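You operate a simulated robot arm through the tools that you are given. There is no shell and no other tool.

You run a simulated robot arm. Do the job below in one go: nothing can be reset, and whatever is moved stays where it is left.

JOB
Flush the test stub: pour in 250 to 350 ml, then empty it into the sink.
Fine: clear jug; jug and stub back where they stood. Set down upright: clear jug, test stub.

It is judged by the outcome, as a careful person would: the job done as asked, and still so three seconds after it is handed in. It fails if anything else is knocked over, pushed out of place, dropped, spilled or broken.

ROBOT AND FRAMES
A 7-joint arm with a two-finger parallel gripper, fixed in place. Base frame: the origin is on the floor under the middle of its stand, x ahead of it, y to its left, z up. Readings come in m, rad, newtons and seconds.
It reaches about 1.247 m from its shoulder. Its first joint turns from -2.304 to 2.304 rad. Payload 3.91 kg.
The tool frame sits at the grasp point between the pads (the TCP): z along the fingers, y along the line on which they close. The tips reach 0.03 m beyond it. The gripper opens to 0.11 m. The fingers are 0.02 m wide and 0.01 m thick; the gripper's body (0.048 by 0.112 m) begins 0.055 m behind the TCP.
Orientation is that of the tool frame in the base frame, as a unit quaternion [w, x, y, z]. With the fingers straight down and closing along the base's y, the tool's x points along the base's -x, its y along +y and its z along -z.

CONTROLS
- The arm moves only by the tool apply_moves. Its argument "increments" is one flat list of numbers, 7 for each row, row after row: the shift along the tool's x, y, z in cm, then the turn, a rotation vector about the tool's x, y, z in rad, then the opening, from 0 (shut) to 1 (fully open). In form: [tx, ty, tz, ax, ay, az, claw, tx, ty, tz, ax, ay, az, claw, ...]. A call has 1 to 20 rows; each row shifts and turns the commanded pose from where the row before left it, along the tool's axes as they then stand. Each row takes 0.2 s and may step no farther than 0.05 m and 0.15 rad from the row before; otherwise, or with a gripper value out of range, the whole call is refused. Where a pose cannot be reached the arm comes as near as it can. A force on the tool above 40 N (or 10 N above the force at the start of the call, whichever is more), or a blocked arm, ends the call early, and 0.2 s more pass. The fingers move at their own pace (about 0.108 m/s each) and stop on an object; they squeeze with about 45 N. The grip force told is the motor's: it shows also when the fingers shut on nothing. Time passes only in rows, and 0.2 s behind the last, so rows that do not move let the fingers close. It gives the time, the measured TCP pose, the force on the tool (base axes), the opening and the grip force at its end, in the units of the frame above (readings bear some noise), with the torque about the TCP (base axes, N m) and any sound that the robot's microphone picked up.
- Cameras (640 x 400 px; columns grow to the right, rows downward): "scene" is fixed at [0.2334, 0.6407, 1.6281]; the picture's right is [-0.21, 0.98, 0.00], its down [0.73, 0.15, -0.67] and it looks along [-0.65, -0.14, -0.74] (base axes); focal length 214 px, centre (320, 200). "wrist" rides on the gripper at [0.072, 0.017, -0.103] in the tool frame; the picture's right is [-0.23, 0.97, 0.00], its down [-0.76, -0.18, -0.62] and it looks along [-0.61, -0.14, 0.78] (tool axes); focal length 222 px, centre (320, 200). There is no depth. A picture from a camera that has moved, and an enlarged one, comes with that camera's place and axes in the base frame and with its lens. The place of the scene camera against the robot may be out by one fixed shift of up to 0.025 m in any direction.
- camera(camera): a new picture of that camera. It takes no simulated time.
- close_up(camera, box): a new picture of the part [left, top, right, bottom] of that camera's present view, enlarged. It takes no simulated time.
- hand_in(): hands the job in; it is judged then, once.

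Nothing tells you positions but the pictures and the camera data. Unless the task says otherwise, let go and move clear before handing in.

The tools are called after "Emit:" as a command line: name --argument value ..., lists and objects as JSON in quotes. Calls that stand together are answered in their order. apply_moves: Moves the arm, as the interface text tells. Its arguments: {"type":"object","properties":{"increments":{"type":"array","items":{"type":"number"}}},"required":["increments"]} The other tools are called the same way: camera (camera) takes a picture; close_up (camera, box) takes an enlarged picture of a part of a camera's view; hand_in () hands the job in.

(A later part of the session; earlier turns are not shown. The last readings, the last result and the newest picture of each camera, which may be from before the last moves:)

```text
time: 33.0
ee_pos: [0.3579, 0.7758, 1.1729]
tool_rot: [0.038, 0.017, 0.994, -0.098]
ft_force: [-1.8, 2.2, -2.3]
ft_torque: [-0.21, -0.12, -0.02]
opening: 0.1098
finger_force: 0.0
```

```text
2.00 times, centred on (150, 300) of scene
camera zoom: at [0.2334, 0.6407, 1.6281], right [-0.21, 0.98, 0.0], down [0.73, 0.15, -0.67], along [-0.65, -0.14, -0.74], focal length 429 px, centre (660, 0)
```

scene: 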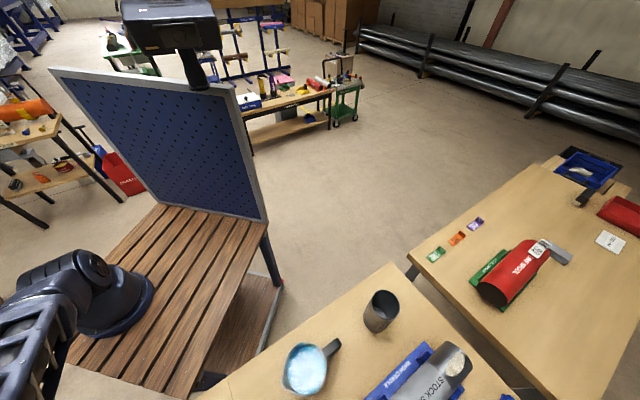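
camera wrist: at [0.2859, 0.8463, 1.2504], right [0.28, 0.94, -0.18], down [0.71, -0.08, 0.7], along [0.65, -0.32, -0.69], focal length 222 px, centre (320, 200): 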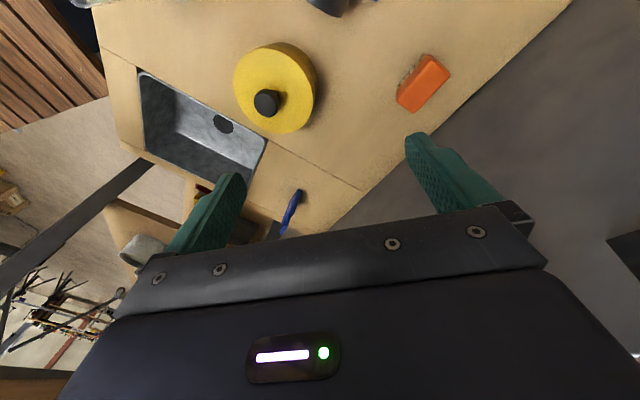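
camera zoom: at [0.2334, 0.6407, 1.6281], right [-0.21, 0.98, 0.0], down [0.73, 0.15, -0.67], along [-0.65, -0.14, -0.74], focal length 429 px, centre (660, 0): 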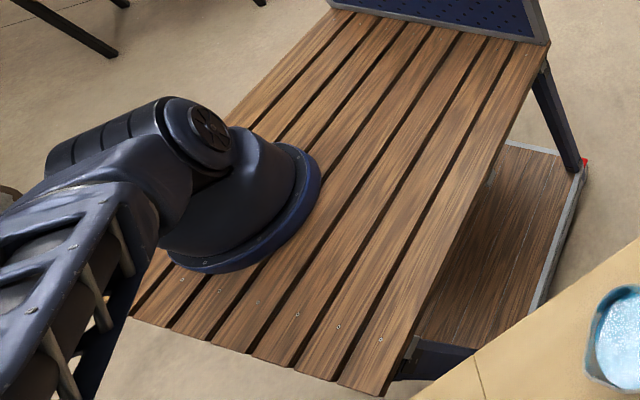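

The arm has settled at (0.36, 0.78, 1.17) and the bench objects look untouched. From the pictures, turning the tool clockwise against its last-joint limit pushes the elbow back up and toward -x. I'll rise and level first.

Emit:
apply_moves --increments '[0, 0, -2, 0, 0, 0, 1, 0, 0, -2, -0.05, 0.02, 0, 1, 0, 0, -2, -0.05, 0.02, 0, 1, 0, 0, -2, -0.05, 0.02, 0, 1, 0, 0, -2, -0.045, 0.02, 0, 1, 0, 0, 0, 0, 0, 0, 1]'

Emit:
close_up --camera "scene" --box '[0, 0, 320, 400]'

```text
time: 34.4
ee_pos: [0.3529, 0.7882, 1.2693]
tool_rot: [0.0, 0.018, 1.0, 0.001]
ft_force: [0.3, -0.4, 0.3]
ft_torque: [0.0, -0.02, 0.0]
opening: 0.1104
finger_force: 0.1
```

```text
1.00 times, centred on (160, 200) of scene (not enlarged: the box is as wide or as high as the picture)
camera zoom: at [0.2334, 0.6407, 1.6281], right [-0.21, 0.98, 0.0], down [0.73, 0.15, -0.67], along [-0.65, -0.14, -0.74], focal length 214 px, centre (480, 200)
```

zoom: 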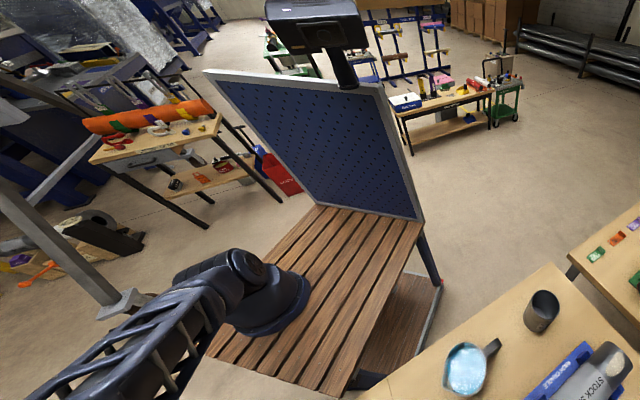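

Tracking is precise again here. I'll move to a comfortable mid-reach spot and rotate the tool clockwise in steps, watching the elbow.

Emit:
apply_moves --increments '[3.4, -0.6, -1.5, 0, 0, 0, 1, 3.4, -0.6, -1.5, 0, 0, 0, 1, 3.4, -0.6, -1.5, 0, 0, 0, 1, 3.4, -0.6, -1.5, 0, 0, 0, 1, 3.4, -0.6, -1.5, 0, 0, 0, 1, 3.4, -0.6, -1.5, 0, 0, 0, 1, 0, 0, 0, 0, 0, 0, 1, 0, 0, 0, 0, 0, 0.12, 1, 0, 0, 0, 0, 0, 0.12, 1, 0, 0, 0, 0, 0, 0.12, 1, 0, 0, 0, 0, 0, 0.12, 1, 0, 0, 0, 0, 0, 0.12, 1, 0, 0, 0, 0, 0, 0.12, 1, 0, 0, 0, 0, 0, 0, 1]'

Emit:
close_up --camera "scene" --box '[0, 0, 320, 400]'

```text
time: 37.4
ee_pos: [0.1477, 0.7593, 1.361]
tool_rot: [0.0, 0.369, 0.929, 0.0]
ft_force: [0.4, 0.6, 0.2]
ft_torque: [0.0, -0.04, 0.02]
opening: 0.1102
finger_force: 0.1
```

```text
1.00 times, centred on (160, 200) of scene (not enlarged: the box is as wide or as high as the picture)
camera zoom: at [0.2334, 0.6407, 1.6281], right [-0.21, 0.98, 0.0], down [0.73, 0.15, -0.67], along [-0.65, -0.14, -0.74], focal length 214 px, centre (480, 200)
```

zoom: 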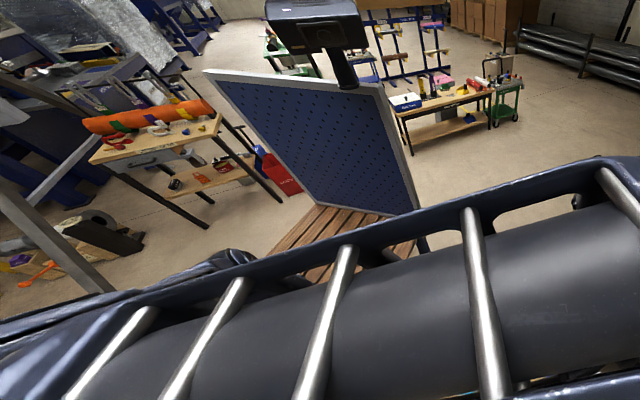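

Emit:
apply_moves --increments '[0, 0, 0, 0, 0, 0.12, 1, 0, 0, 0, 0, 0, 0.12, 1, 0, 0, 0, 0, 0, 0.12, 1, 0, 0, 0, 0, 0, 0.12, 1, 0, 0, 0, 0, 0, 0.12, 1, 0, 0, 0, 0, 0, 0.12, 1, 0, 0, 0, 0, 0, 0.12, 1, 0, 0, 0, 0, 0, 0.12, 1, 0, 0, 0, 0, 0, 0, 1]'

Emit:
close_up --camera "scene" --box '[0, 0, 320, 400]'

```text
time: 39.4
ee_pos: [0.148, 0.7596, 1.3615]
tool_rot: [0.001, 0.757, 0.653, 0.0]
ft_force: [-0.1, -0.3, -0.9]
ft_torque: [-0.01, 0.03, 0.0]
opening: 0.1103
finger_force: 0.2
```

```text
1.00 times, centred on (160, 200) of scene (not enlarged: the box is as wide or as high as the picture)
camera zoom: at [0.2334, 0.6407, 1.6281], right [-0.21, 0.98, 0.0], down [0.73, 0.15, -0.67], along [-0.65, -0.14, -0.74], focal length 214 px, centre (480, 200)
```

zoom: 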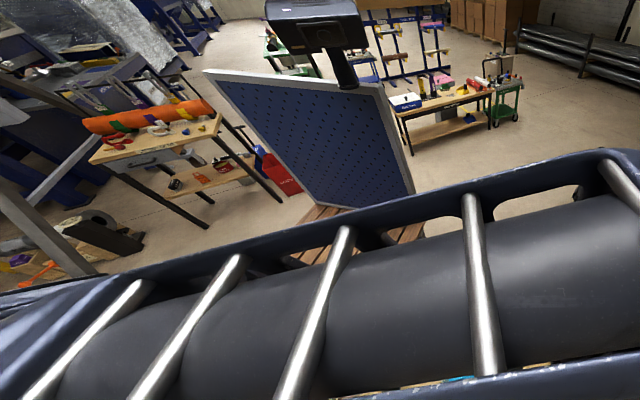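

Emit:
apply_moves --increments '[0, 0, 0, 0, 0, 0.12, 1, 0, 0, 0, 0, 0, 0.12, 1, 0, 0, 0, 0, 0, 0.12, 1, 0, 0, 0, 0, 0, 0.12, 1, 0, 0, 0, 0, 0, 0.12, 1, 0, 0, 0, 0, 0, 0.12, 1, 0, 0, 0, 0, 0, 0, 1]'

Emit:
close_up --camera "scene" --box '[0, 0, 320, 400]'

```text
time: 41.0
ee_pos: [0.149, 0.7594, 1.3605]
tool_rot: [0.001, 0.939, 0.345, 0.0]
ft_force: [-0.3, -0.1, -0.3]
ft_torque: [-0.03, -0.02, 0.01]
opening: 0.1099
finger_force: 0.0
```

```text
1.00 times, centred on (160, 200) of scene (not enlarged: the box is as wide or as high as the picture)
camera zoom: at [0.2334, 0.6407, 1.6281], right [-0.21, 0.98, 0.0], down [0.73, 0.15, -0.67], along [-0.65, -0.14, -0.74], focal length 214 px, centre (480, 200)
```

zoom: 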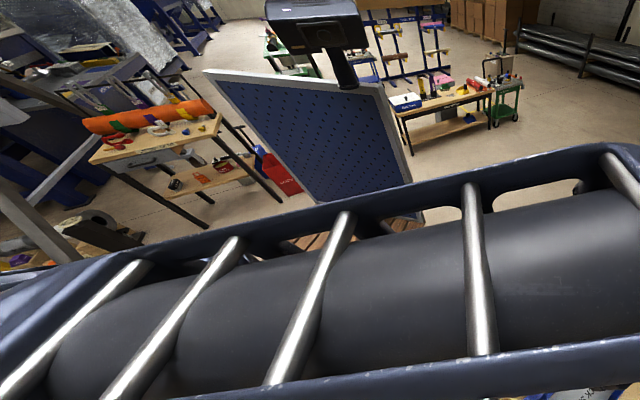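

The elbow is slowly rising as I rotate. I'll continue in the same direction.

Emit:
apply_moves --increments '[0, 0, 0, 0, 0, 0.12, 1, 0, 0, 0, 0, 0, 0.12, 1, 0, 0, 0, 0, 0, 0.12, 1, 0, 0, 0, 0, 0, 0.12, 1, 0, 0, 0, 0, 0, 0.12, 1, 0, 0, 0, 0, 0, 0.12, 1, 0, 0, 0, 0, 0, 0, 1]'

Emit:
close_up --camera "scene" --box '[0, 0, 320, 400]'

```text
time: 42.6
ee_pos: [0.1478, 0.759, 1.3608]
tool_rot: [0.001, 1.0, -0.008, 0.0]
ft_force: [0.1, -0.2, -0.1]
ft_torque: [0.02, 0.01, -0.01]
opening: 0.11
finger_force: 0.1
```

```text
1.00 times, centred on (160, 200) of scene (not enlarged: the box is as wide or as high as the picture)
camera zoom: at [0.2334, 0.6407, 1.6281], right [-0.21, 0.98, 0.0], down [0.73, 0.15, -0.67], along [-0.65, -0.14, -0.74], focal length 214 px, centre (480, 200)
```

zoom: 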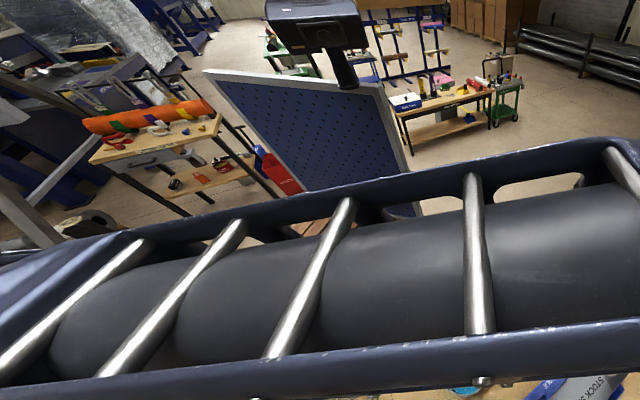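

Emit:
apply_moves --increments '[0, 0, 0, 0, 0, 0.12, 1, 0, 0, 0, 0, 0, 0.12, 1, 0, 0, 0, 0, 0, 0.12, 1, 0, 0, 0, 0, 0, 0.12, 1, 0, 0, 0, 0, 0, 0.12, 1, 0, 0, 0, 0, 0, 0.12, 1, 0, 0, 0, 0, 0, 0, 1]'

Emit:
close_up --camera "scene" --box '[0, 0, 320, 400]'

Emit:
camera --camera "wrist"

```text
time: 44.2
ee_pos: [0.1481, 0.7597, 1.3603]
tool_rot: [0.0, 0.933, -0.36, 0.0]
ft_force: [0.2, 0.0, 0.1]
ft_torque: [-0.02, 0.02, 0.04]
opening: 0.1099
finger_force: 0.0
```

```text
1.00 times, centred on (160, 200) of scene (not enlarged: the box is as wide or as high as the picture)
camera zoom: at [0.2334, 0.6407, 1.6281], right [-0.21, 0.98, 0.0], down [0.73, 0.15, -0.67], along [-0.65, -0.14, -0.74], focal length 214 px, centre (480, 200)
```

zoom: 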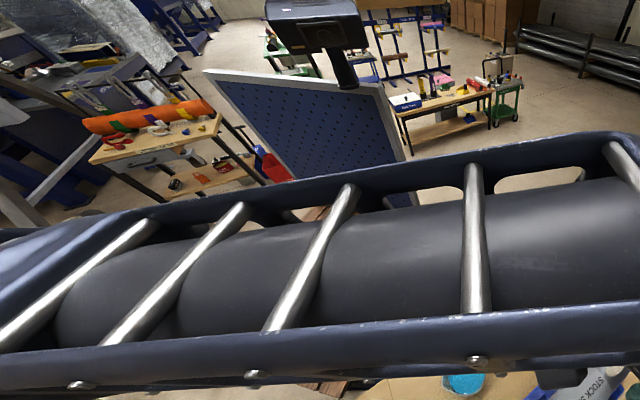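

```text
taken
camera wrist: at [0.1907, 0.6978, 1.4642], right [-0.82, -0.57, 0.0], down [-0.44, 0.64, 0.62], along [-0.35, 0.51, -0.78], focal length 222 px, centre (320, 200)
```

wrist: 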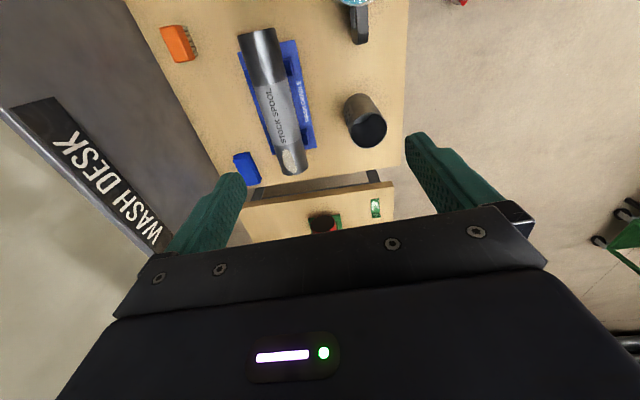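

Emit:
apply_moves --increments '[0, 0, 0, 0, 0, 0.12, 1, 0, 0, 0, 0, 0, 0.12, 1, 0, 0, 0, 0, 0, 0.12, 1, 0, 0, 0, 0, 0, 0.12, 1, 0, 0, 0, 0, 0, 0.12, 1, 0, 0, 0, 0, 0, 0.12, 1, 0, 0, 0, 0, 0, 0, 1]'

Emit:
close_up --camera "scene" --box '[0, 0, 320, 400]'

```text
time: 45.8
ee_pos: [0.1549, 0.7638, 1.3636]
tool_rot: [0.0, 0.788, -0.615, 0.002]
ft_force: [-0.5, 0.2, 0.3]
ft_torque: [-0.03, 0.02, 0.01]
opening: 0.1099
finger_force: 0.0
out of reach, approached as far as the arm can: row 5, 6
```

```text
1.00 times, centred on (160, 200) of scene (not enlarged: the box is as wide or as high as the picture)
camera zoom: at [0.2334, 0.6407, 1.6281], right [-0.21, 0.98, 0.0], down [0.73, 0.15, -0.67], along [-0.65, -0.14, -0.74], focal length 214 px, centre (480, 200)
```

zoom: 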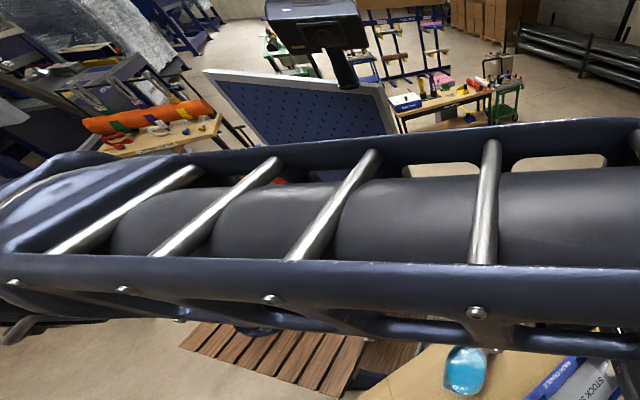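

The last joint is now at its limit and the elbow has come up noticeably. I'll push a little further in the same direction to lift it more.

Emit:
apply_moves --increments '[0, 0, 0, 0, 0, 0.08, 1, 0, 0, 0, 0, 0, 0.08, 1, 0, 0, 0, 0, 0, 0.08, 1, 0, 0, 0, 0, 0, 0.08, 1, 0, 0, 0, 0, 0, 0, 1]'

Emit:
close_up --camera "scene" --box '[0, 0, 320, 400]'

```text
time: 47.0
ee_pos: [0.1553, 0.7651, 1.3632]
tool_rot: [-0.001, 0.788, -0.616, 0.002]
ft_force: [0.1, -0.5, 0.8]
ft_torque: [0.01, 0.02, -0.02]
opening: 0.11
finger_force: 0.0
out of reach, approached as far as the arm can: row 1, 2, 3, 4
```

```text
1.00 times, centred on (160, 200) of scene (not enlarged: the box is as wide or as high as the picture)
camera zoom: at [0.2334, 0.6407, 1.6281], right [-0.21, 0.98, 0.0], down [0.73, 0.15, -0.67], along [-0.65, -0.14, -0.74], focal length 214 px, centre (480, 200)
```

zoom: 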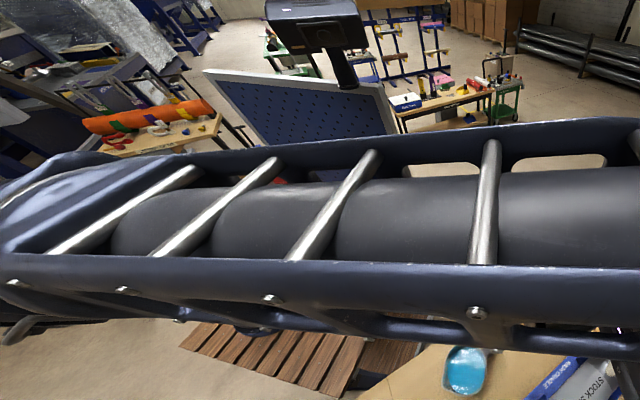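

Emit:
apply_moves --increments '[0, 0, 0, 0, 0, -0.08, 1, 0, 0, 3, 0, 0, 0, 1, 0, 0, 3, 0, 0, 0, 1, 0, 0, 3, 0, 0, 0, 1, 0, 0, 3, 0, 0, 0, 1, 0, 0, 3, 0, 0, 0, 1, 0, 0, 0, 0, 0, -0.12, 1, 0, 0, 0, 0, 0, -0.12, 1, 0, 0, 0, 0, 0, -0.12, 1, 0, 0, 0, 0, 0, -0.12, 1, 0, 0, 0, 0, 0, -0.12, 1, 0, 0, 0, 0, 0, -0.12, 1, 0, 0, 0, 0, 0, 0, 1]'

Emit:
close_up --camera "scene" --box '[0, 0, 320, 400]'

```text
time: 49.8
ee_pos: [0.1566, 0.7636, 1.2141]
tool_rot: [0.001, 0.966, -0.259, 0.002]
ft_force: [0.9, -0.5, -0.3]
ft_torque: [0.01, 0.02, 0.02]
opening: 0.1102
finger_force: 0.1
```

```text
1.00 times, centred on (160, 200) of scene (not enlarged: the box is as wide or as high as the picture)
camera zoom: at [0.2334, 0.6407, 1.6281], right [-0.21, 0.98, 0.0], down [0.73, 0.15, -0.67], along [-0.65, -0.14, -0.74], focal length 214 px, centre (480, 200)
```

zoom: 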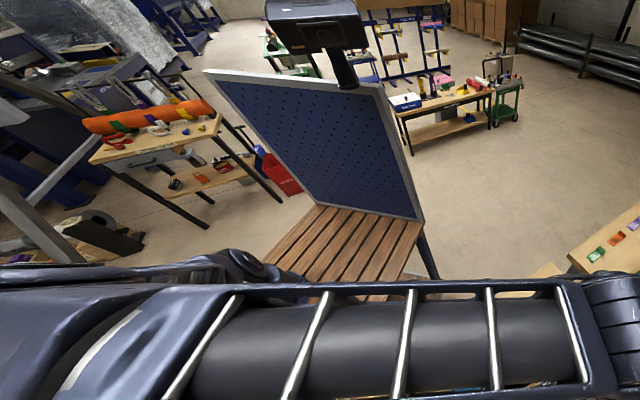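

Emit:
apply_moves --increments '[0, 0, 0, 0, 0, -0.14, 1, 0, 0, 0, 0, 0, -0.14, 1, 0, 0, 0, 0, 0, -0.14, 1, 0, 0, 0, 0, 0, -0.14, 1, 0, 0, 0, 0, 0, -0.14, 1, 0, 0, 0, 0, 0, -0.14, 1, 0, 0, 0, 0, 0, -0.14, 1, 0, 0, 0, 0, 0, -0.14, 1, 0, 0, 0, 0, 0, -0.14, 1, 0, 0, 0, 0, 0, -0.14, 1, 0, 0, 0, 0, 0, 0, 1]'

Emit:
close_up --camera "scene" --box '[0, 0, 320, 400]'

```text
time: 52.2
ee_pos: [0.1577, 0.7638, 1.2129]
tool_rot: [0.002, 0.905, 0.425, 0.0]
ft_force: [-0.5, 0.8, 0.0]
ft_torque: [0.0, -0.03, 0.02]
opening: 0.1102
finger_force: 0.0
```

```text
1.00 times, centred on (160, 200) of scene (not enlarged: the box is as wide or as high as the picture)
camera zoom: at [0.2334, 0.6407, 1.6281], right [-0.21, 0.98, 0.0], down [0.73, 0.15, -0.67], along [-0.65, -0.14, -0.74], focal length 214 px, centre (480, 200)
```

zoom: 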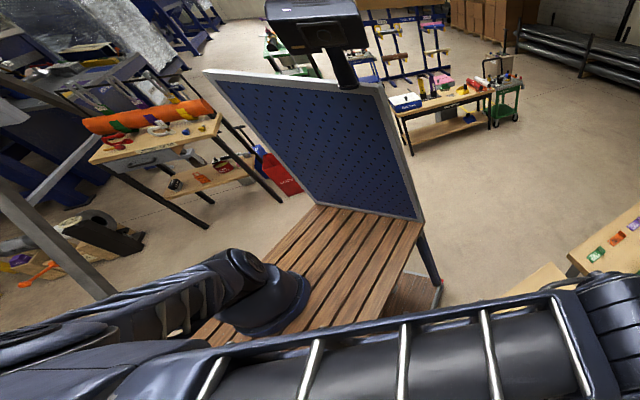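

Rotating back at low height drops the elbow again, while at higher reach the coupling is weak. So I'll push the elbow up by turning clockwise here, then rise and unwind at full height.

Emit:
apply_moves --increments '[0, 0, 0, 0, 0, 0.14, 1, 0, 0, 0, 0, 0, 0.14, 1, 0, 0, 0, 0, 0, 0.14, 1, 0, 0, 0, 0, 0, 0.14, 1, 0, 0, 0, 0, 0, 0.14, 1, 0, 0, 0, 0, 0, 0.14, 1, 0, 0, 0, 0, 0, 0.14, 1, 0, 0, 0, 0, 0, 0.14, 1, 0, 0, 0, 0, 0, 0.14, 1, 0, 0, 0, 0, 0, 0.14, 1, 0, 0, 0, 0, 0, 0.12, 1, 0, 0, 0, 0, 0, 0.12, 1, 0, 0, 0, 0, 0, 0.12, 1, 0, 0, 0, 0, 0, 0.12, 1, 0, 0, 0, 0, 0, 0.12, 1, 0, 0, 0, 0, 0, 0.12, 1, 0, 0, 0, 0, 0, 0, 1]'

Emit:
close_up --camera "scene" --box '[0, 0, 320, 400]'

```text
time: 55.8
ee_pos: [0.1556, 0.7655, 1.2129]
tool_rot: [-0.001, 0.812, -0.583, 0.002]
ft_force: [0.5, 0.5, 0.8]
ft_torque: [-0.01, 0.03, 0.03]
opening: 0.1102
finger_force: 0.0
```

```text
1.00 times, centred on (160, 200) of scene (not enlarged: the box is as wide or as high as the picture)
camera zoom: at [0.2334, 0.6407, 1.6281], right [-0.21, 0.98, 0.0], down [0.73, 0.15, -0.67], along [-0.65, -0.14, -0.74], focal length 214 px, centre (480, 200)
```

zoom: 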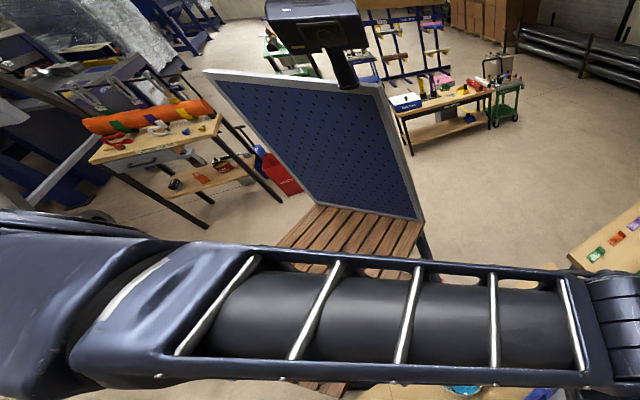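

Emit:
apply_moves --increments '[0, 0, 0, 0, 0, 0.1, 1, 0, 0, 0, 0, 0, 0.1, 1, 0, 0, 0, 0, 0, 0.1, 1, 0, 0, 0, 0, 0, 0.1, 1, 0, 0, 0, 0, 0, 0, 1]'

Emit:
close_up --camera "scene" --box '[0, 0, 320, 400]'

```text
time: 57.0
ee_pos: [0.1573, 0.7645, 1.2131]
tool_rot: [0.0, 0.8, -0.6, 0.002]
ft_force: [-0.6, -0.2, -0.2]
ft_torque: [-0.01, 0.02, -0.01]
opening: 0.11
finger_force: 0.1
out of reach, approached as far as the arm can: row 1, 2, 3, 4
```

```text
1.00 times, centred on (160, 200) of scene (not enlarged: the box is as wide or as high as the picture)
camera zoom: at [0.2334, 0.6407, 1.6281], right [-0.21, 0.98, 0.0], down [0.73, 0.15, -0.67], along [-0.65, -0.14, -0.74], focal length 214 px, centre (480, 200)
```

zoom: 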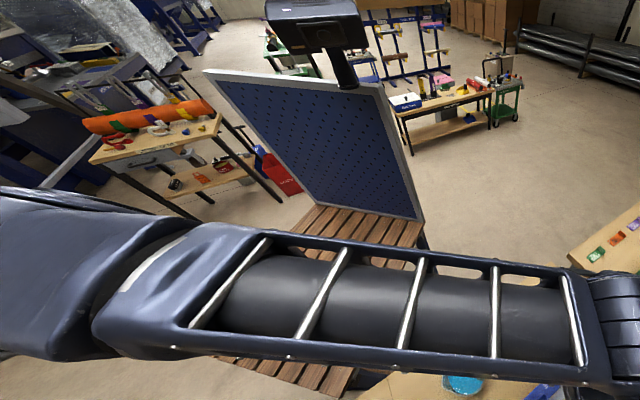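

Emit:
apply_moves --increments '[0, 0, 0, 0, 0, 0.03, 1, 0, 0, 0, 0, 0, 0.03, 1, 0, 0, 0, 0, 0, 0.03, 1, 0, 0, 0, 0, 0, 0.03, 1, 0, 0, 0, 0, 0, 0.03, 1, 0, 0, 0, 0, 0, 0.03, 1, 0, 0, 0, 0, 0, 0.03, 1, 0, 0, 0, 0, 0, 0.03, 1, 0, 0, 0, 0, 0, 0, 1]'

Emit:
close_up --camera "scene" --box '[0, 0, 320, 400]'

```text
time: 59.0
ee_pos: [0.157, 0.765, 1.2123]
tool_rot: [-0.001, 0.799, -0.601, 0.002]
ft_force: [0.2, 0.1, -0.2]
ft_torque: [-0.01, -0.02, -0.03]
opening: 0.1101
finger_force: 0.0
out of reach, approached as far as the arm can: row 2, 4, 6, 8
```

```text
1.00 times, centred on (160, 200) of scene (not enlarged: the box is as wide or as high as the picture)
camera zoom: at [0.2334, 0.6407, 1.6281], right [-0.21, 0.98, 0.0], down [0.73, 0.15, -0.67], along [-0.65, -0.14, -0.74], focal length 214 px, centre (480, 200)
```

zoom: 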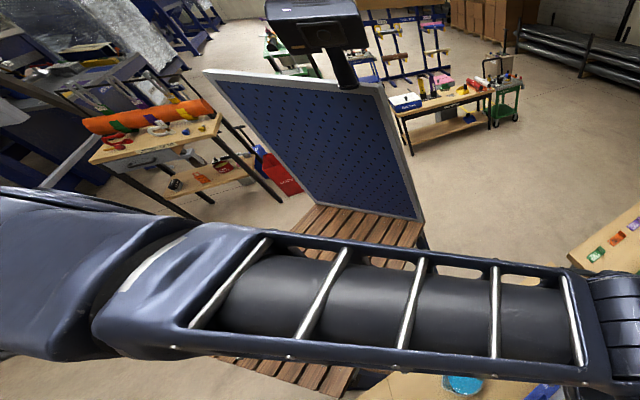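

Emit:
apply_moves --increments '[0, 0, -4, 0, 0, -0.05, 1, 0, 0, -4, 0, 0, -0.05, 1, 0, 0, -4, 0, 0, 0, 1, 0, 0, -4, 0, 0, 0, 1, 0, 0, 0, 0, 0, -0.14, 1, 0, 0, 0, 0, 0, -0.14, 1, 0, 0, 0, 0, 0, -0.14, 1, 0, 0, 0, 0, 0, -0.14, 1, 0, 0, 0, 0, 0, -0.14, 1, 0, 0, 0, 0, 0, -0.14, 1, 0, 0, 0, 0, 0, -0.14, 1, 0, 0, 0, 0, 0, -0.14, 1, 0, 0, 0, 0, 0, -0.14, 1, 0, 0, 0, 0, 0, -0.14, 1, 0, 0, 0, 0, 0, -0.14, 1, 0, 0, 0, 0, 0, -0.14, 1, 0, 0, 0, 0, 0, 0, 1]'

Emit:
close_up --camera "scene" --box '[0, 0, 320, 400]'

```text
time: 62.6
ee_pos: [0.1559, 0.7646, 1.3732]
tool_rot: [0.003, 0.97, 0.243, 0.003]
ft_force: [-0.8, -0.6, -0.3]
ft_torque: [-0.01, -0.02, -0.05]
opening: 0.1101
finger_force: 0.0
```

```text
1.00 times, centred on (160, 200) of scene (not enlarged: the box is as wide or as high as the picture)
camera zoom: at [0.2334, 0.6407, 1.6281], right [-0.21, 0.98, 0.0], down [0.73, 0.15, -0.67], along [-0.65, -0.14, -0.74], focal length 214 px, centre (480, 200)
```

zoom: 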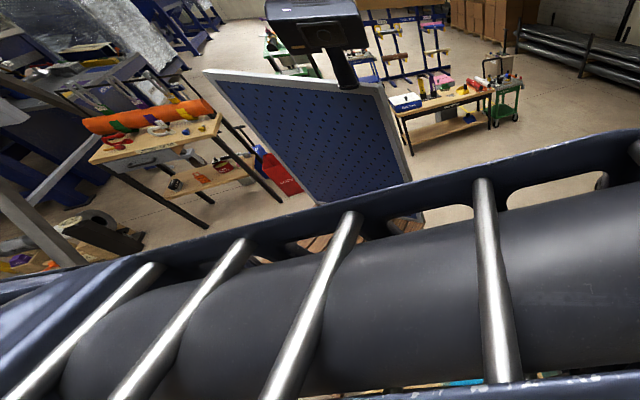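

The elbow position follows the pose closely, so unwinding alone doesn't help. I'll try a different loop up high: tilt the gripper horizontal, roll it about its own axis so the shoulder-side joints share the roll, then tilt back down and unwind.

Emit:
apply_moves --increments '[0, 0, 0, 0, 0, -0.14, 1, 0, 0, 0, 0, 0, -0.14, 1, 0, 0, 0, 0, 0, -0.14, 1, 0, 0, 0, 0, 0, -0.14, 1, 0, 0, 0, 0, 0, -0.14, 1, 0, 0, 0, 0, 0, -0.14, 1, 0, 0, 0, 0, 0, -0.14, 1, 0, 0, 0, 0, 0, -0.14, 1, 0, 0, 0, 0, 0.12, 0, 1, 0, 0, 0, 0, 0.12, 0, 1, 0, 0, 0, 0, 0.12, 0, 1, 0, 0, 0, 0, 0.12, 0, 1, 0, 0, 0, 0, 0.12, 0, 1, 0, 0, 0, 0, 0.12, 0, 1, 0, 0, 0, 0, 0, 0, 1]'

Emit:
close_up --camera "scene" --box '[0, 0, 320, 400]'

```text
time: 65.8
ee_pos: [0.1559, 0.765, 1.3738]
tool_rot: [-0.252, 0.648, 0.675, 0.246]
ft_force: [-0.1, 0.3, 0.1]
ft_torque: [-0.01, 0.02, 0.04]
opening: 0.1099
finger_force: 0.1
```

```text
1.00 times, centred on (160, 200) of scene (not enlarged: the box is as wide or as high as the picture)
camera zoom: at [0.2334, 0.6407, 1.6281], right [-0.21, 0.98, 0.0], down [0.73, 0.15, -0.67], along [-0.65, -0.14, -0.74], focal length 214 px, centre (480, 200)
```

zoom: 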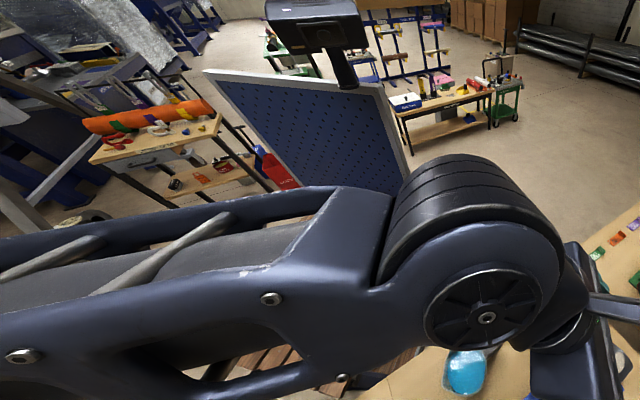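

Emit:
apply_moves --increments '[0, 0, 0, 0, 0.12, 0, 1, 0, 0, 0, 0, 0.12, 0, 1, 0, 0, 0, 0, 0.12, 0, 1, 0, 0, 0, 0, 0.12, 0, 1, 0, 0, 0, 0, 0.12, 0, 1, 0, 0, 0, 0, 0.12, 0, 1, 0, 0, 3, 0, 0, 0, 1, 0, 0, 3, 0, 0, 0, 1, 0, 0, 3, 0, 0, 0, 1, 0, 0, 3, 0, 0, 0, 1, 0, 0, 3, 0, 0, 0, 1, 0, 0, 0, 0, 0, 0, 1]'

Emit:
close_up --camera "scene" --box '[0, 0, 320, 400]'

```text
time: 68.4
ee_pos: [0.1497, 0.9144, 1.354]
tool_rot: [-0.474, 0.52, 0.544, 0.457]
ft_force: [0.2, 0.1, 0.3]
ft_torque: [0.0, -0.01, -0.04]
opening: 0.11
finger_force: 0.0
```

```text
1.00 times, centred on (160, 200) of scene (not enlarged: the box is as wide or as high as the picture)
camera zoom: at [0.2334, 0.6407, 1.6281], right [-0.21, 0.98, 0.0], down [0.73, 0.15, -0.67], along [-0.65, -0.14, -0.74], focal length 214 px, centre (480, 200)
```

zoom: 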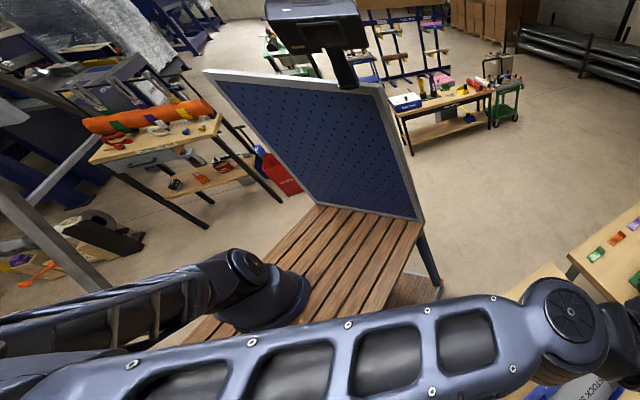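

Emit:
apply_moves --increments '[0, 0, 0, 0, 0, -0.12, 1, 0, 0, 0, 0, 0, -0.12, 1, 0, 0, 0, 0, 0, -0.12, 1, 0, 0, 0, 0, 0, -0.12, 1, 0, 0, 0, 0, 0, -0.12, 1, 0, 0, 0, 0, 0, -0.12, 1, 0, 0, 0, 0, 0, 0, 1]'

Emit:
close_up --camera "scene" --box '[0, 0, 320, 400]'

```text
time: 70.0
ee_pos: [0.1503, 0.9122, 1.3524]
tool_rot: [-0.282, 0.294, 0.693, 0.595]
ft_force: [0.9, 0.3, 0.0]
ft_torque: [0.0, 0.01, 0.04]
opening: 0.11
finger_force: 0.0
```

```text
1.00 times, centred on (160, 200) of scene (not enlarged: the box is as wide or as high as the picture)
camera zoom: at [0.2334, 0.6407, 1.6281], right [-0.21, 0.98, 0.0], down [0.73, 0.15, -0.67], along [-0.65, -0.14, -0.74], focal length 214 px, centre (480, 200)
```

zoom: 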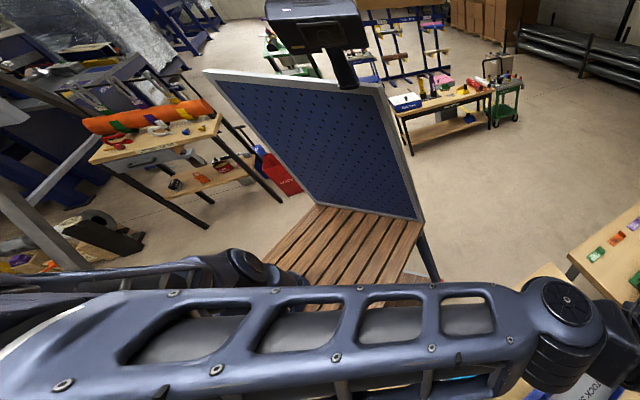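

That works: the elbow is swinging up clearly. I'll continue the roll.

Emit:
apply_moves --increments '[0, 0, 0, 0, 0, -0.12, 1, 0, 0, 0, 0, 0, -0.12, 1, 0, 0, 0, 0, 0, -0.12, 1, 0, 0, 0, 0, 0, -0.12, 1, 0, 0, 0, 0, 0, -0.12, 1, 0, 0, 0, 0, 0, -0.12, 1, 0, 0, 0, 0, 0, -0.12, 1, 0, 0, 0, 0, 0, 0, 1]'

Emit:
close_up --camera "scene" --box '[0, 0, 320, 400]'

```text
time: 71.8
ee_pos: [0.1501, 0.9139, 1.3531]
tool_rot: [-0.014, -0.013, 0.753, 0.658]
ft_force: [0.1, 0.2, -0.1]
ft_torque: [0.04, -0.01, -0.02]
opening: 0.11
finger_force: 0.1
```

```text
1.00 times, centred on (160, 200) of scene (not enlarged: the box is as wide or as high as the picture)
camera zoom: at [0.2334, 0.6407, 1.6281], right [-0.21, 0.98, 0.0], down [0.73, 0.15, -0.67], along [-0.65, -0.14, -0.74], focal length 214 px, centre (480, 200)
```

zoom: 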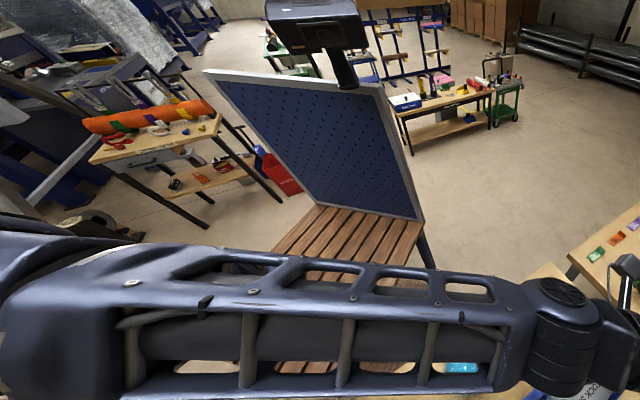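

Emit:
apply_moves --increments '[0, 0, 0, 0, 0, -0.12, 1, 0, 0, 0, 0, 0, -0.12, 1, 0, 0, 0, 0, 0, -0.12, 1, 0, 0, 0, 0, 0, -0.12, 1, 0, 0, 0, 0, 0, -0.12, 1, 0, 0, 0, 0, 0, -0.12, 1, 0, 0, 0, 0, 0, -0.12, 1, 0, 0, 0, 0, 0, 0, 1]'

Emit:
close_up --camera "scene" --box '[0, 0, 320, 400]'

```text
time: 73.6
ee_pos: [0.1499, 0.9134, 1.3536]
tool_rot: [0.256, -0.319, 0.682, 0.607]
ft_force: [-0.3, 0.7, -1.2]
ft_torque: [0.01, 0.0, 0.02]
opening: 0.1099
finger_force: 0.0
```

```text
1.00 times, centred on (160, 200) of scene (not enlarged: the box is as wide or as high as the picture)
camera zoom: at [0.2334, 0.6407, 1.6281], right [-0.21, 0.98, 0.0], down [0.73, 0.15, -0.67], along [-0.65, -0.14, -0.74], focal length 214 px, centre (480, 200)
```

zoom: 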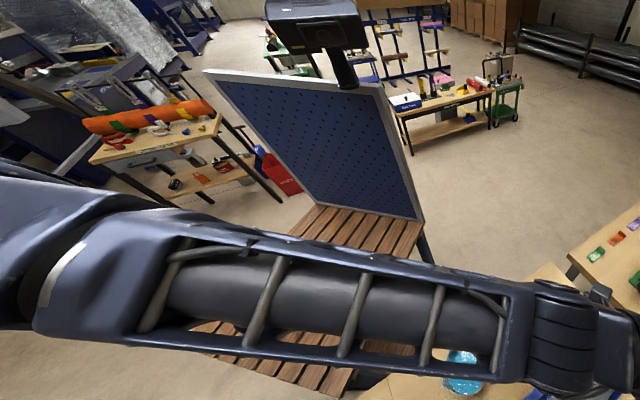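

The elbow is now up. I'll retract a bit and tilt the gripper back down to vertical.

Emit:
apply_moves --increments '[0, 0, -3.5, 0, 0, 0, 1, 0, 0, -3.5, 0, 0, 0, 1, 0, 0, -3.5, 0, 0, 0, 1, 0, 0, -3.5, 0, 0, 0, 1, 0, 0, 0, 0.08, 0.0895, 0.0046, 1, 0, 0, 0, 0.08, 0.0895, 0.0046, 1, 0, 0, 0, 0.08, 0.0895, 0.0046, 1, 0, 0, 0, 0.08, 0.0895, 0.0046, 1, 0, 0, 0, 0.08, 0.0895, 0.0046, 1, 0, 0, 0, 0.08, 0.0895, 0.0046, 1, 0, 0, 0, 0, 0, 0, 1]'

Emit:
close_up --camera "scene" --box '[0, 0, 320, 400]'

```text
time: 76.0
ee_pos: [0.1557, 0.7753, 1.3715]
tool_rot: [0.127, -0.389, 0.852, 0.328]
ft_force: [0.5, -0.3, 0.4]
ft_torque: [-0.01, 0.0, 0.01]
opening: 0.1101
finger_force: 0.0
```

```text
1.00 times, centred on (160, 200) of scene (not enlarged: the box is as wide or as high as the picture)
camera zoom: at [0.2334, 0.6407, 1.6281], right [-0.21, 0.98, 0.0], down [0.73, 0.15, -0.67], along [-0.65, -0.14, -0.74], focal length 214 px, centre (480, 200)
```

zoom: 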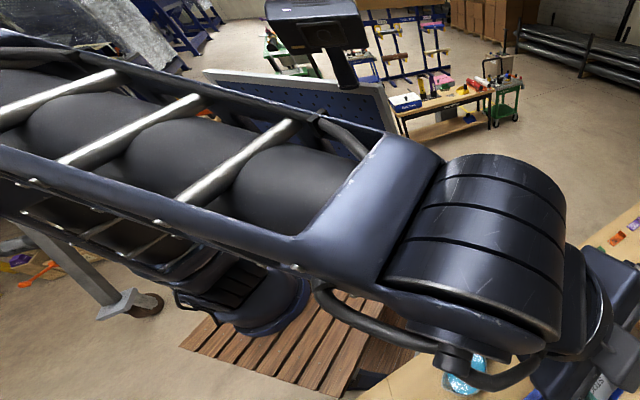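

Emit:
apply_moves --increments '[0, 0, 0, 0.08, 0.0895, 0.0046, 1, 0, 0, 0, 0.08, 0.0895, 0.0046, 1, 0, 0, 0, 0.08, 0.0895, 0.0046, 1, 0, 0, 0, 0.08, 0.0895, 0.0046, 1, 0, 0, 0, 0.08, 0.0895, 0.0046, 1, 0, 0, 0, 0.08, 0.0895, 0.0046, 1, 0, 0, 0, 0, 0, 0, 1]'

Emit:
close_up --camera "scene" --box '[0, 0, 320, 400]'

```text
time: 77.6
ee_pos: [0.1568, 0.7741, 1.3725]
tool_rot: [-0.019, -0.409, 0.913, 0.005]
ft_force: [-0.6, -0.4, 0.6]
ft_torque: [0.0, -0.01, 0.01]
opening: 0.1099
finger_force: 0.1
```

```text
1.00 times, centred on (160, 200) of scene (not enlarged: the box is as wide or as high as the picture)
camera zoom: at [0.2334, 0.6407, 1.6281], right [-0.21, 0.98, 0.0], down [0.73, 0.15, -0.67], along [-0.65, -0.14, -0.74], focal length 214 px, centre (480, 200)
```

zoom: 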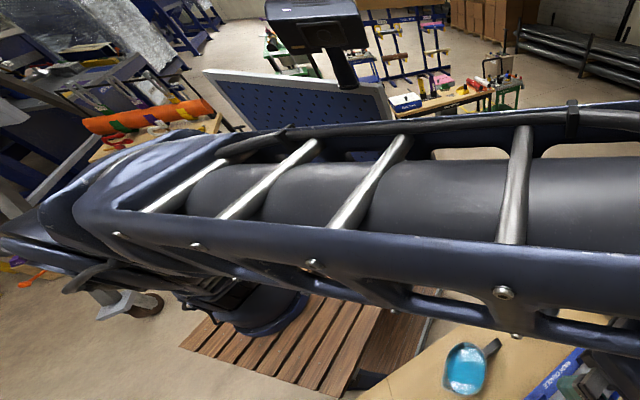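

The elbow is up and clear now. I'll level the tool and unwind to the jug's axis at this height.

Emit:
apply_moves --increments '[0, 0, 0, 0.0247, -0.0306, 0, 1, 0, 0, 0, 0, 0, 0.146, 1, 0, 0, 0, 0, 0, 0.146, 1, 0, 0, 0, 0, 0, 0.146, 1, 0, 0, 0, 0, 0, 0.146, 1, 0, 0, 0, 0, 0, 0.146, 1, 0, 0, 0, 0, 0, 0.146, 1, 0, 0, 0, 0, 0, 0.146, 1, 0, 0, 0, 0, 0, 0.146, 1, 0, 0, 0, 0, 0, 0.146, 1, 0, 0, 0, 0, 0, 0.146, 1, 0, 0, 0, 0, 0, 0.146, 1, 0, 0, 0, 0, 0, 0, 1]'

Emit:
close_up --camera "scene" --box '[0, 0, 320, 400]'

```text
time: 80.4
ee_pos: [0.1557, 0.7744, 1.3715]
tool_rot: [0.0, 0.373, 0.928, 0.001]
ft_force: [0.5, 0.3, 0.3]
ft_torque: [-0.01, -0.01, 0.04]
opening: 0.11
finger_force: 0.0
```

```text
1.00 times, centred on (160, 200) of scene (not enlarged: the box is as wide or as high as the picture)
camera zoom: at [0.2334, 0.6407, 1.6281], right [-0.21, 0.98, 0.0], down [0.73, 0.15, -0.67], along [-0.65, -0.14, -0.74], focal length 214 px, centre (480, 200)
```

zoom: 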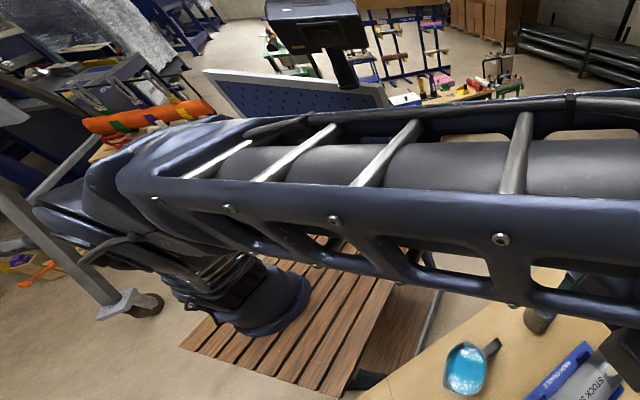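

Posture is good now. I'll go to above the jug and check tracking and centring.

Emit:
apply_moves --increments '[-2.57, -2.02, 2.4, 0, 0, 0, 1, -2.57, -2.02, 2.4, 0, 0, 0, 1, -2.57, -2.02, 2.4, 0, 0, 0, 1, -2.57, -2.02, 2.4, 0, 0, 0, 1, -2.57, -2.02, 2.4, 0, 0, 0, 1, 0, 0, 0, 0, 0, 0, 1]'

Emit:
camera --camera "scene"

Emit:
close_up --camera "wrist" --box '[240, 30, 400, 130]'

Emit:
camera --camera "wrist"

```text
time: 81.8
ee_pos: [0.1774, 0.6123, 1.2512]
tool_rot: [-0.001, 0.373, 0.928, 0.002]
ft_force: [-0.9, -0.1, 1.2]
ft_torque: [-0.01, 0.05, 0.0]
opening: 0.1103
finger_force: 0.1
```

```text
taken
```

scene: 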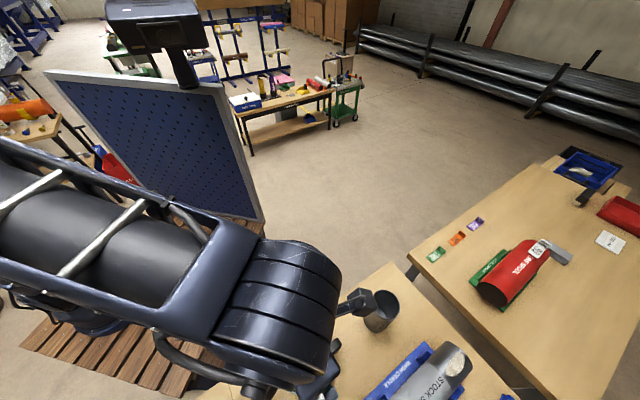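

```text
4.00 times, centred on (320, 80) of wrist
camera zoom: at [0.1369, 0.6746, 1.3542], right [0.84, 0.55, 0.0], down [0.43, -0.66, 0.62], along [0.34, -0.52, -0.78], focal length 888 px, centre (320, 680)
```

zoom: 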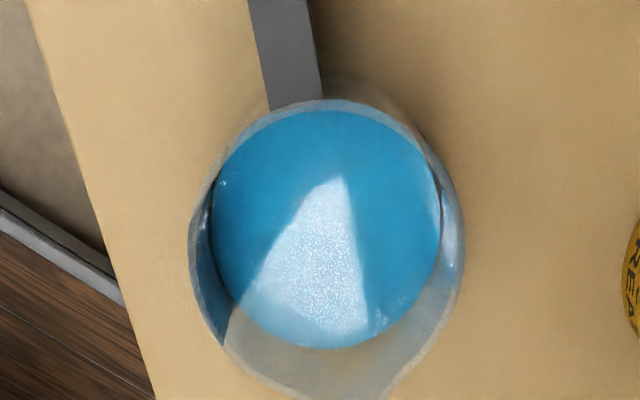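

```text
taken
camera wrist: at [0.1369, 0.6746, 1.3542], right [0.84, 0.55, 0.0], down [0.43, -0.66, 0.62], along [0.34, -0.52, -0.78], focal length 222 px, centre (320, 200)
```

wrist: 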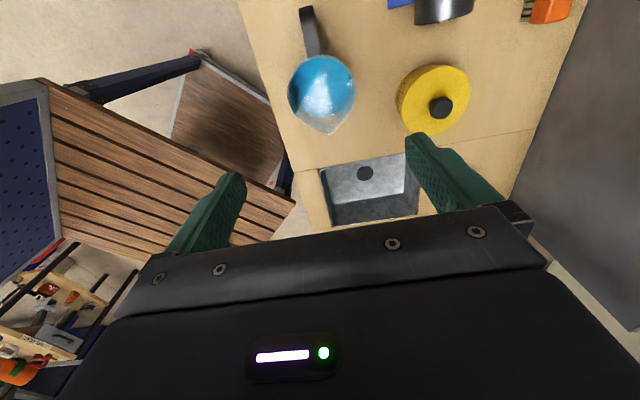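

Tracking is accurate to about a millimetre and the jug hasn't moved; its rim centre is about (0.181, 0.6115). I'll shift slightly to centre and descend until the fingertips reach rim height.

Emit:
apply_moves --increments '[-0.3, 0.2, 1.5, 0, 0, 0, 1, 0, 0, 2.5, 0, 0, 0, 1, 0, 0, 2.5, 0, 0, 0, 1, 0, 0, 2.5, 0, 0, 0, 1, 0, 0, 2.5, 0, 0, 0, 1, 0, 0, 2.5, 0, 0, 0, 1, 0, 0, 2.5, 0, 0, 0, 1, 0, 0, 1.5, 0, 0, 0, 1, 0, 0, 0, 0, 0, 0, 1, 0, 0, 0, 0, 0, 0, 1]'

Emit:
camera --camera "wrist"

Emit:
close_up --camera "scene" --box '[220, 300, 380, 400]'

Emit:
close_up --camera "wrist" --box '[200, 60, 460, 260]'

```text
time: 84.0
ee_pos: [0.1835, 0.613, 1.0711]
tool_rot: [-0.001, 0.373, 0.928, 0.001]
ft_force: [0.9, 0.2, 0.5]
ft_torque: [-0.01, 0.04, -0.04]
opening: 0.11
finger_force: 0.1
```

```text
taken
camera wrist: at [0.1418, 0.6748, 1.1755], right [0.84, 0.55, 0.0], down [0.43, -0.66, 0.62], along [0.34, -0.52, -0.78], focal length 222 px, centre (320, 200)
```

wrist: 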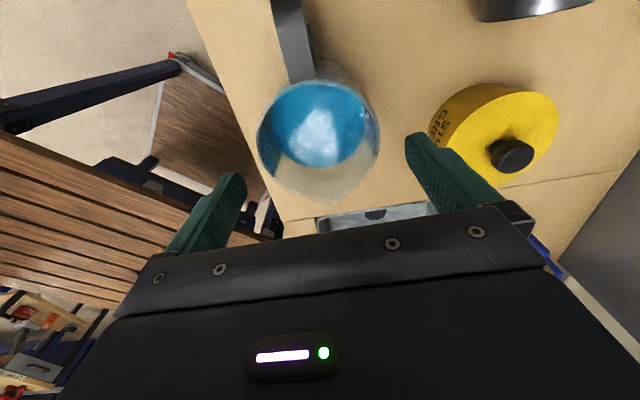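

```text
4.00 times, centred on (300, 350) of scene
camera zoom: at [0.2334, 0.6407, 1.6281], right [-0.21, 0.98, 0.0], down [0.73, 0.15, -0.67], along [-0.65, -0.14, -0.74], focal length 858 px, centre (400, -400)
```

zoom: 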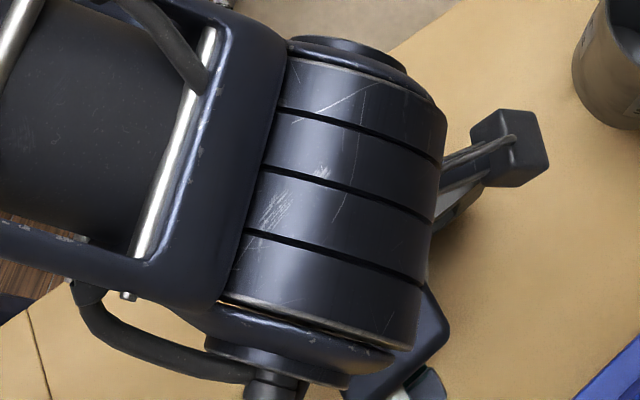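

```text
2.00 times, centred on (330, 160) of wrist
camera zoom: at [0.1418, 0.6748, 1.1755], right [0.84, 0.55, 0.0], down [0.43, -0.66, 0.62], along [0.34, -0.52, -0.78], focal length 444 px, centre (300, 280)
```

zoom: 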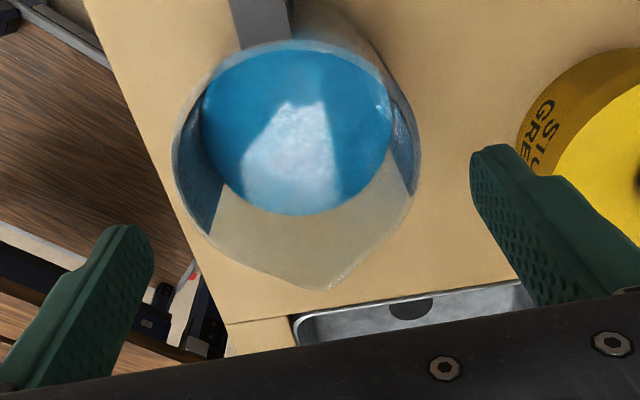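

The jug is centred between the fingers to within about 2 mm. I'll lower to grip height, with the palm staying about 1.4 cm above the rim.

Emit:
apply_moves --increments '[0, 0, 1.5, 0, 0, 0, 1, 0, 0, 1.5, 0, 0, 0, 1, 0, 0, 1.5, 0, 0, 0, 1, 0, 0, 1.5, 0, 0, 0, 1, 0, 0, 1.2, 0, 0, 0, 1, 0, 0, 0.7, 0, 0, 0, 1, 0, 0, 0, 0, 0, 0, 1, 0, 0, 0, 0, 0, 0, 1]'

Emit:
camera --camera "wrist"

Emit:
close_up --camera "wrist" --box '[160, 40, 480, 240]'

```text
time: 85.8
ee_pos: [0.1826, 0.6127, 0.9909]
tool_rot: [-0.001, 0.373, 0.928, 0.0]
ft_force: [-0.7, -0.5, 0.0]
ft_torque: [0.02, 0.0, 0.02]
opening: 0.1101
finger_force: 0.1
```

```text
taken
camera wrist: at [0.1417, 0.675, 1.0958], right [0.84, 0.55, 0.0], down [0.43, -0.66, 0.62], along [0.34, -0.52, -0.78], focal length 222 px, centre (320, 200)
```

wrist: 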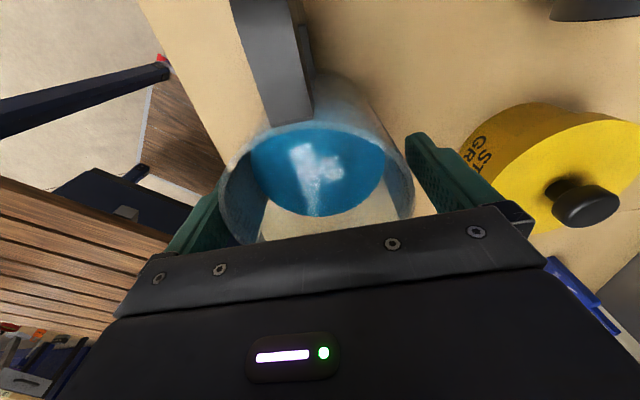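

```text
2.00 times, centred on (320, 140) of wrist
camera zoom: at [0.1417, 0.675, 1.0958], right [0.84, 0.55, 0.0], down [0.43, -0.66, 0.62], along [0.34, -0.52, -0.78], focal length 444 px, centre (320, 320)
```

zoom: 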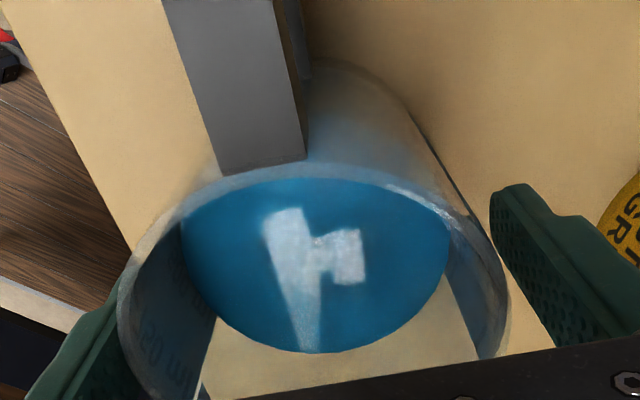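

The fingers straddle the jug cleanly with the handle behind. I'll close the grip gently.

Emit:
apply_moves --increments '[0, 0, 0, 0, 0, 0, 0.9, 0, 0, 0, 0, 0, 0, 0.86, 0, 0, 0, 0, 0, 0, 0.82, 0, 0, 0, 0, 0, 0, 0.7, 0, 0, 0, 0, 0, 0, 0.5, 0, 0, 0, 0, 0, 0, 0.3, 0, 0, 0, 0, 0, 0, 0]'

Emit:
camera --camera "wrist"

```text
time: 87.4
ee_pos: [0.1834, 0.6131, 0.9934]
tool_rot: [-0.001, 0.373, 0.928, 0.002]
ft_force: [-1.0, -1.5, -0.3]
ft_torque: [-0.52, 0.28, -0.01]
opening: 0.0998
finger_force: 44.9
```

```text
taken
camera wrist: at [0.1416, 0.6749, 1.0959], right [0.84, 0.55, 0.0], down [0.43, -0.66, 0.62], along [0.34, -0.52, -0.78], focal length 222 px, centre (320, 200)
```

wrist: 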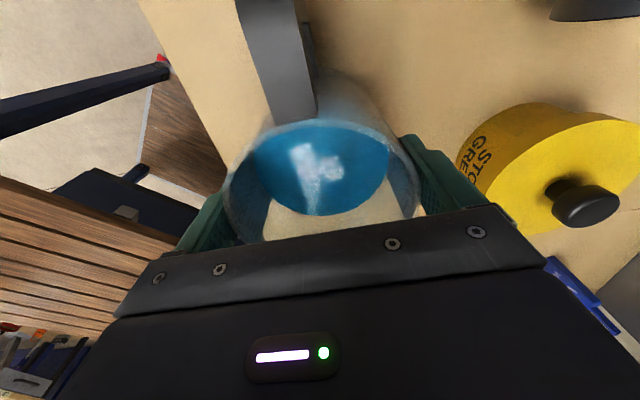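

Grip is firm at 45 N. I'll lift slowly and straight up, then weigh it while it hangs still.

Emit:
apply_moves --increments '[0, 0, -0.5, 0, 0, 0, 0, 0, 0, -0.8, 0, 0, 0, 0, 0, 0, -1, 0, 0, 0, 0, 0, 0, -1.2, 0, 0, 0, 0, 0, 0, -1.5, 0, 0, 0, 0, 0, 0, -1.5, 0, 0, 0, 0, 0, 0, -1.5, 0, 0, 0, 0, 0, 0, -1.5, 0, 0, 0, 0, 0, 0, -1.5, 0, 0, 0, 0, 0, 0, -1.5, 0, 0, 0, 0, 0, 0, -1.5, 0, 0, 0, 0, 0, 0, -1, 0, 0, 0, 0, 0, 0, 0, 0, 0, 0, 0, 0, 0, 0, 0, 0, 0, 0, 0]'

Emit:
camera --camera "scene"

Emit:
camera --camera "wrist"

```text
refused: increments must hold 7 numbers for each row
```

```text
taken
```

scene: 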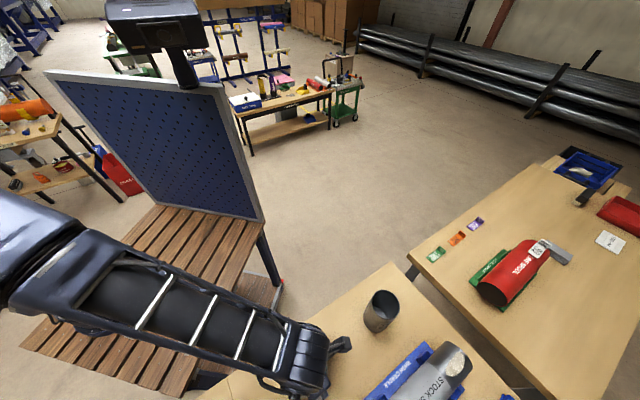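

```text
taken
camera wrist: at [0.1416, 0.6749, 1.0959], right [0.84, 0.55, 0.0], down [0.43, -0.66, 0.62], along [0.34, -0.52, -0.78], focal length 222 px, centre (320, 200)
```

wrist: 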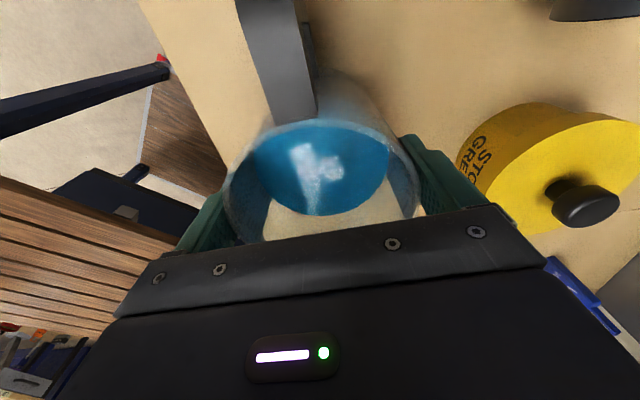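

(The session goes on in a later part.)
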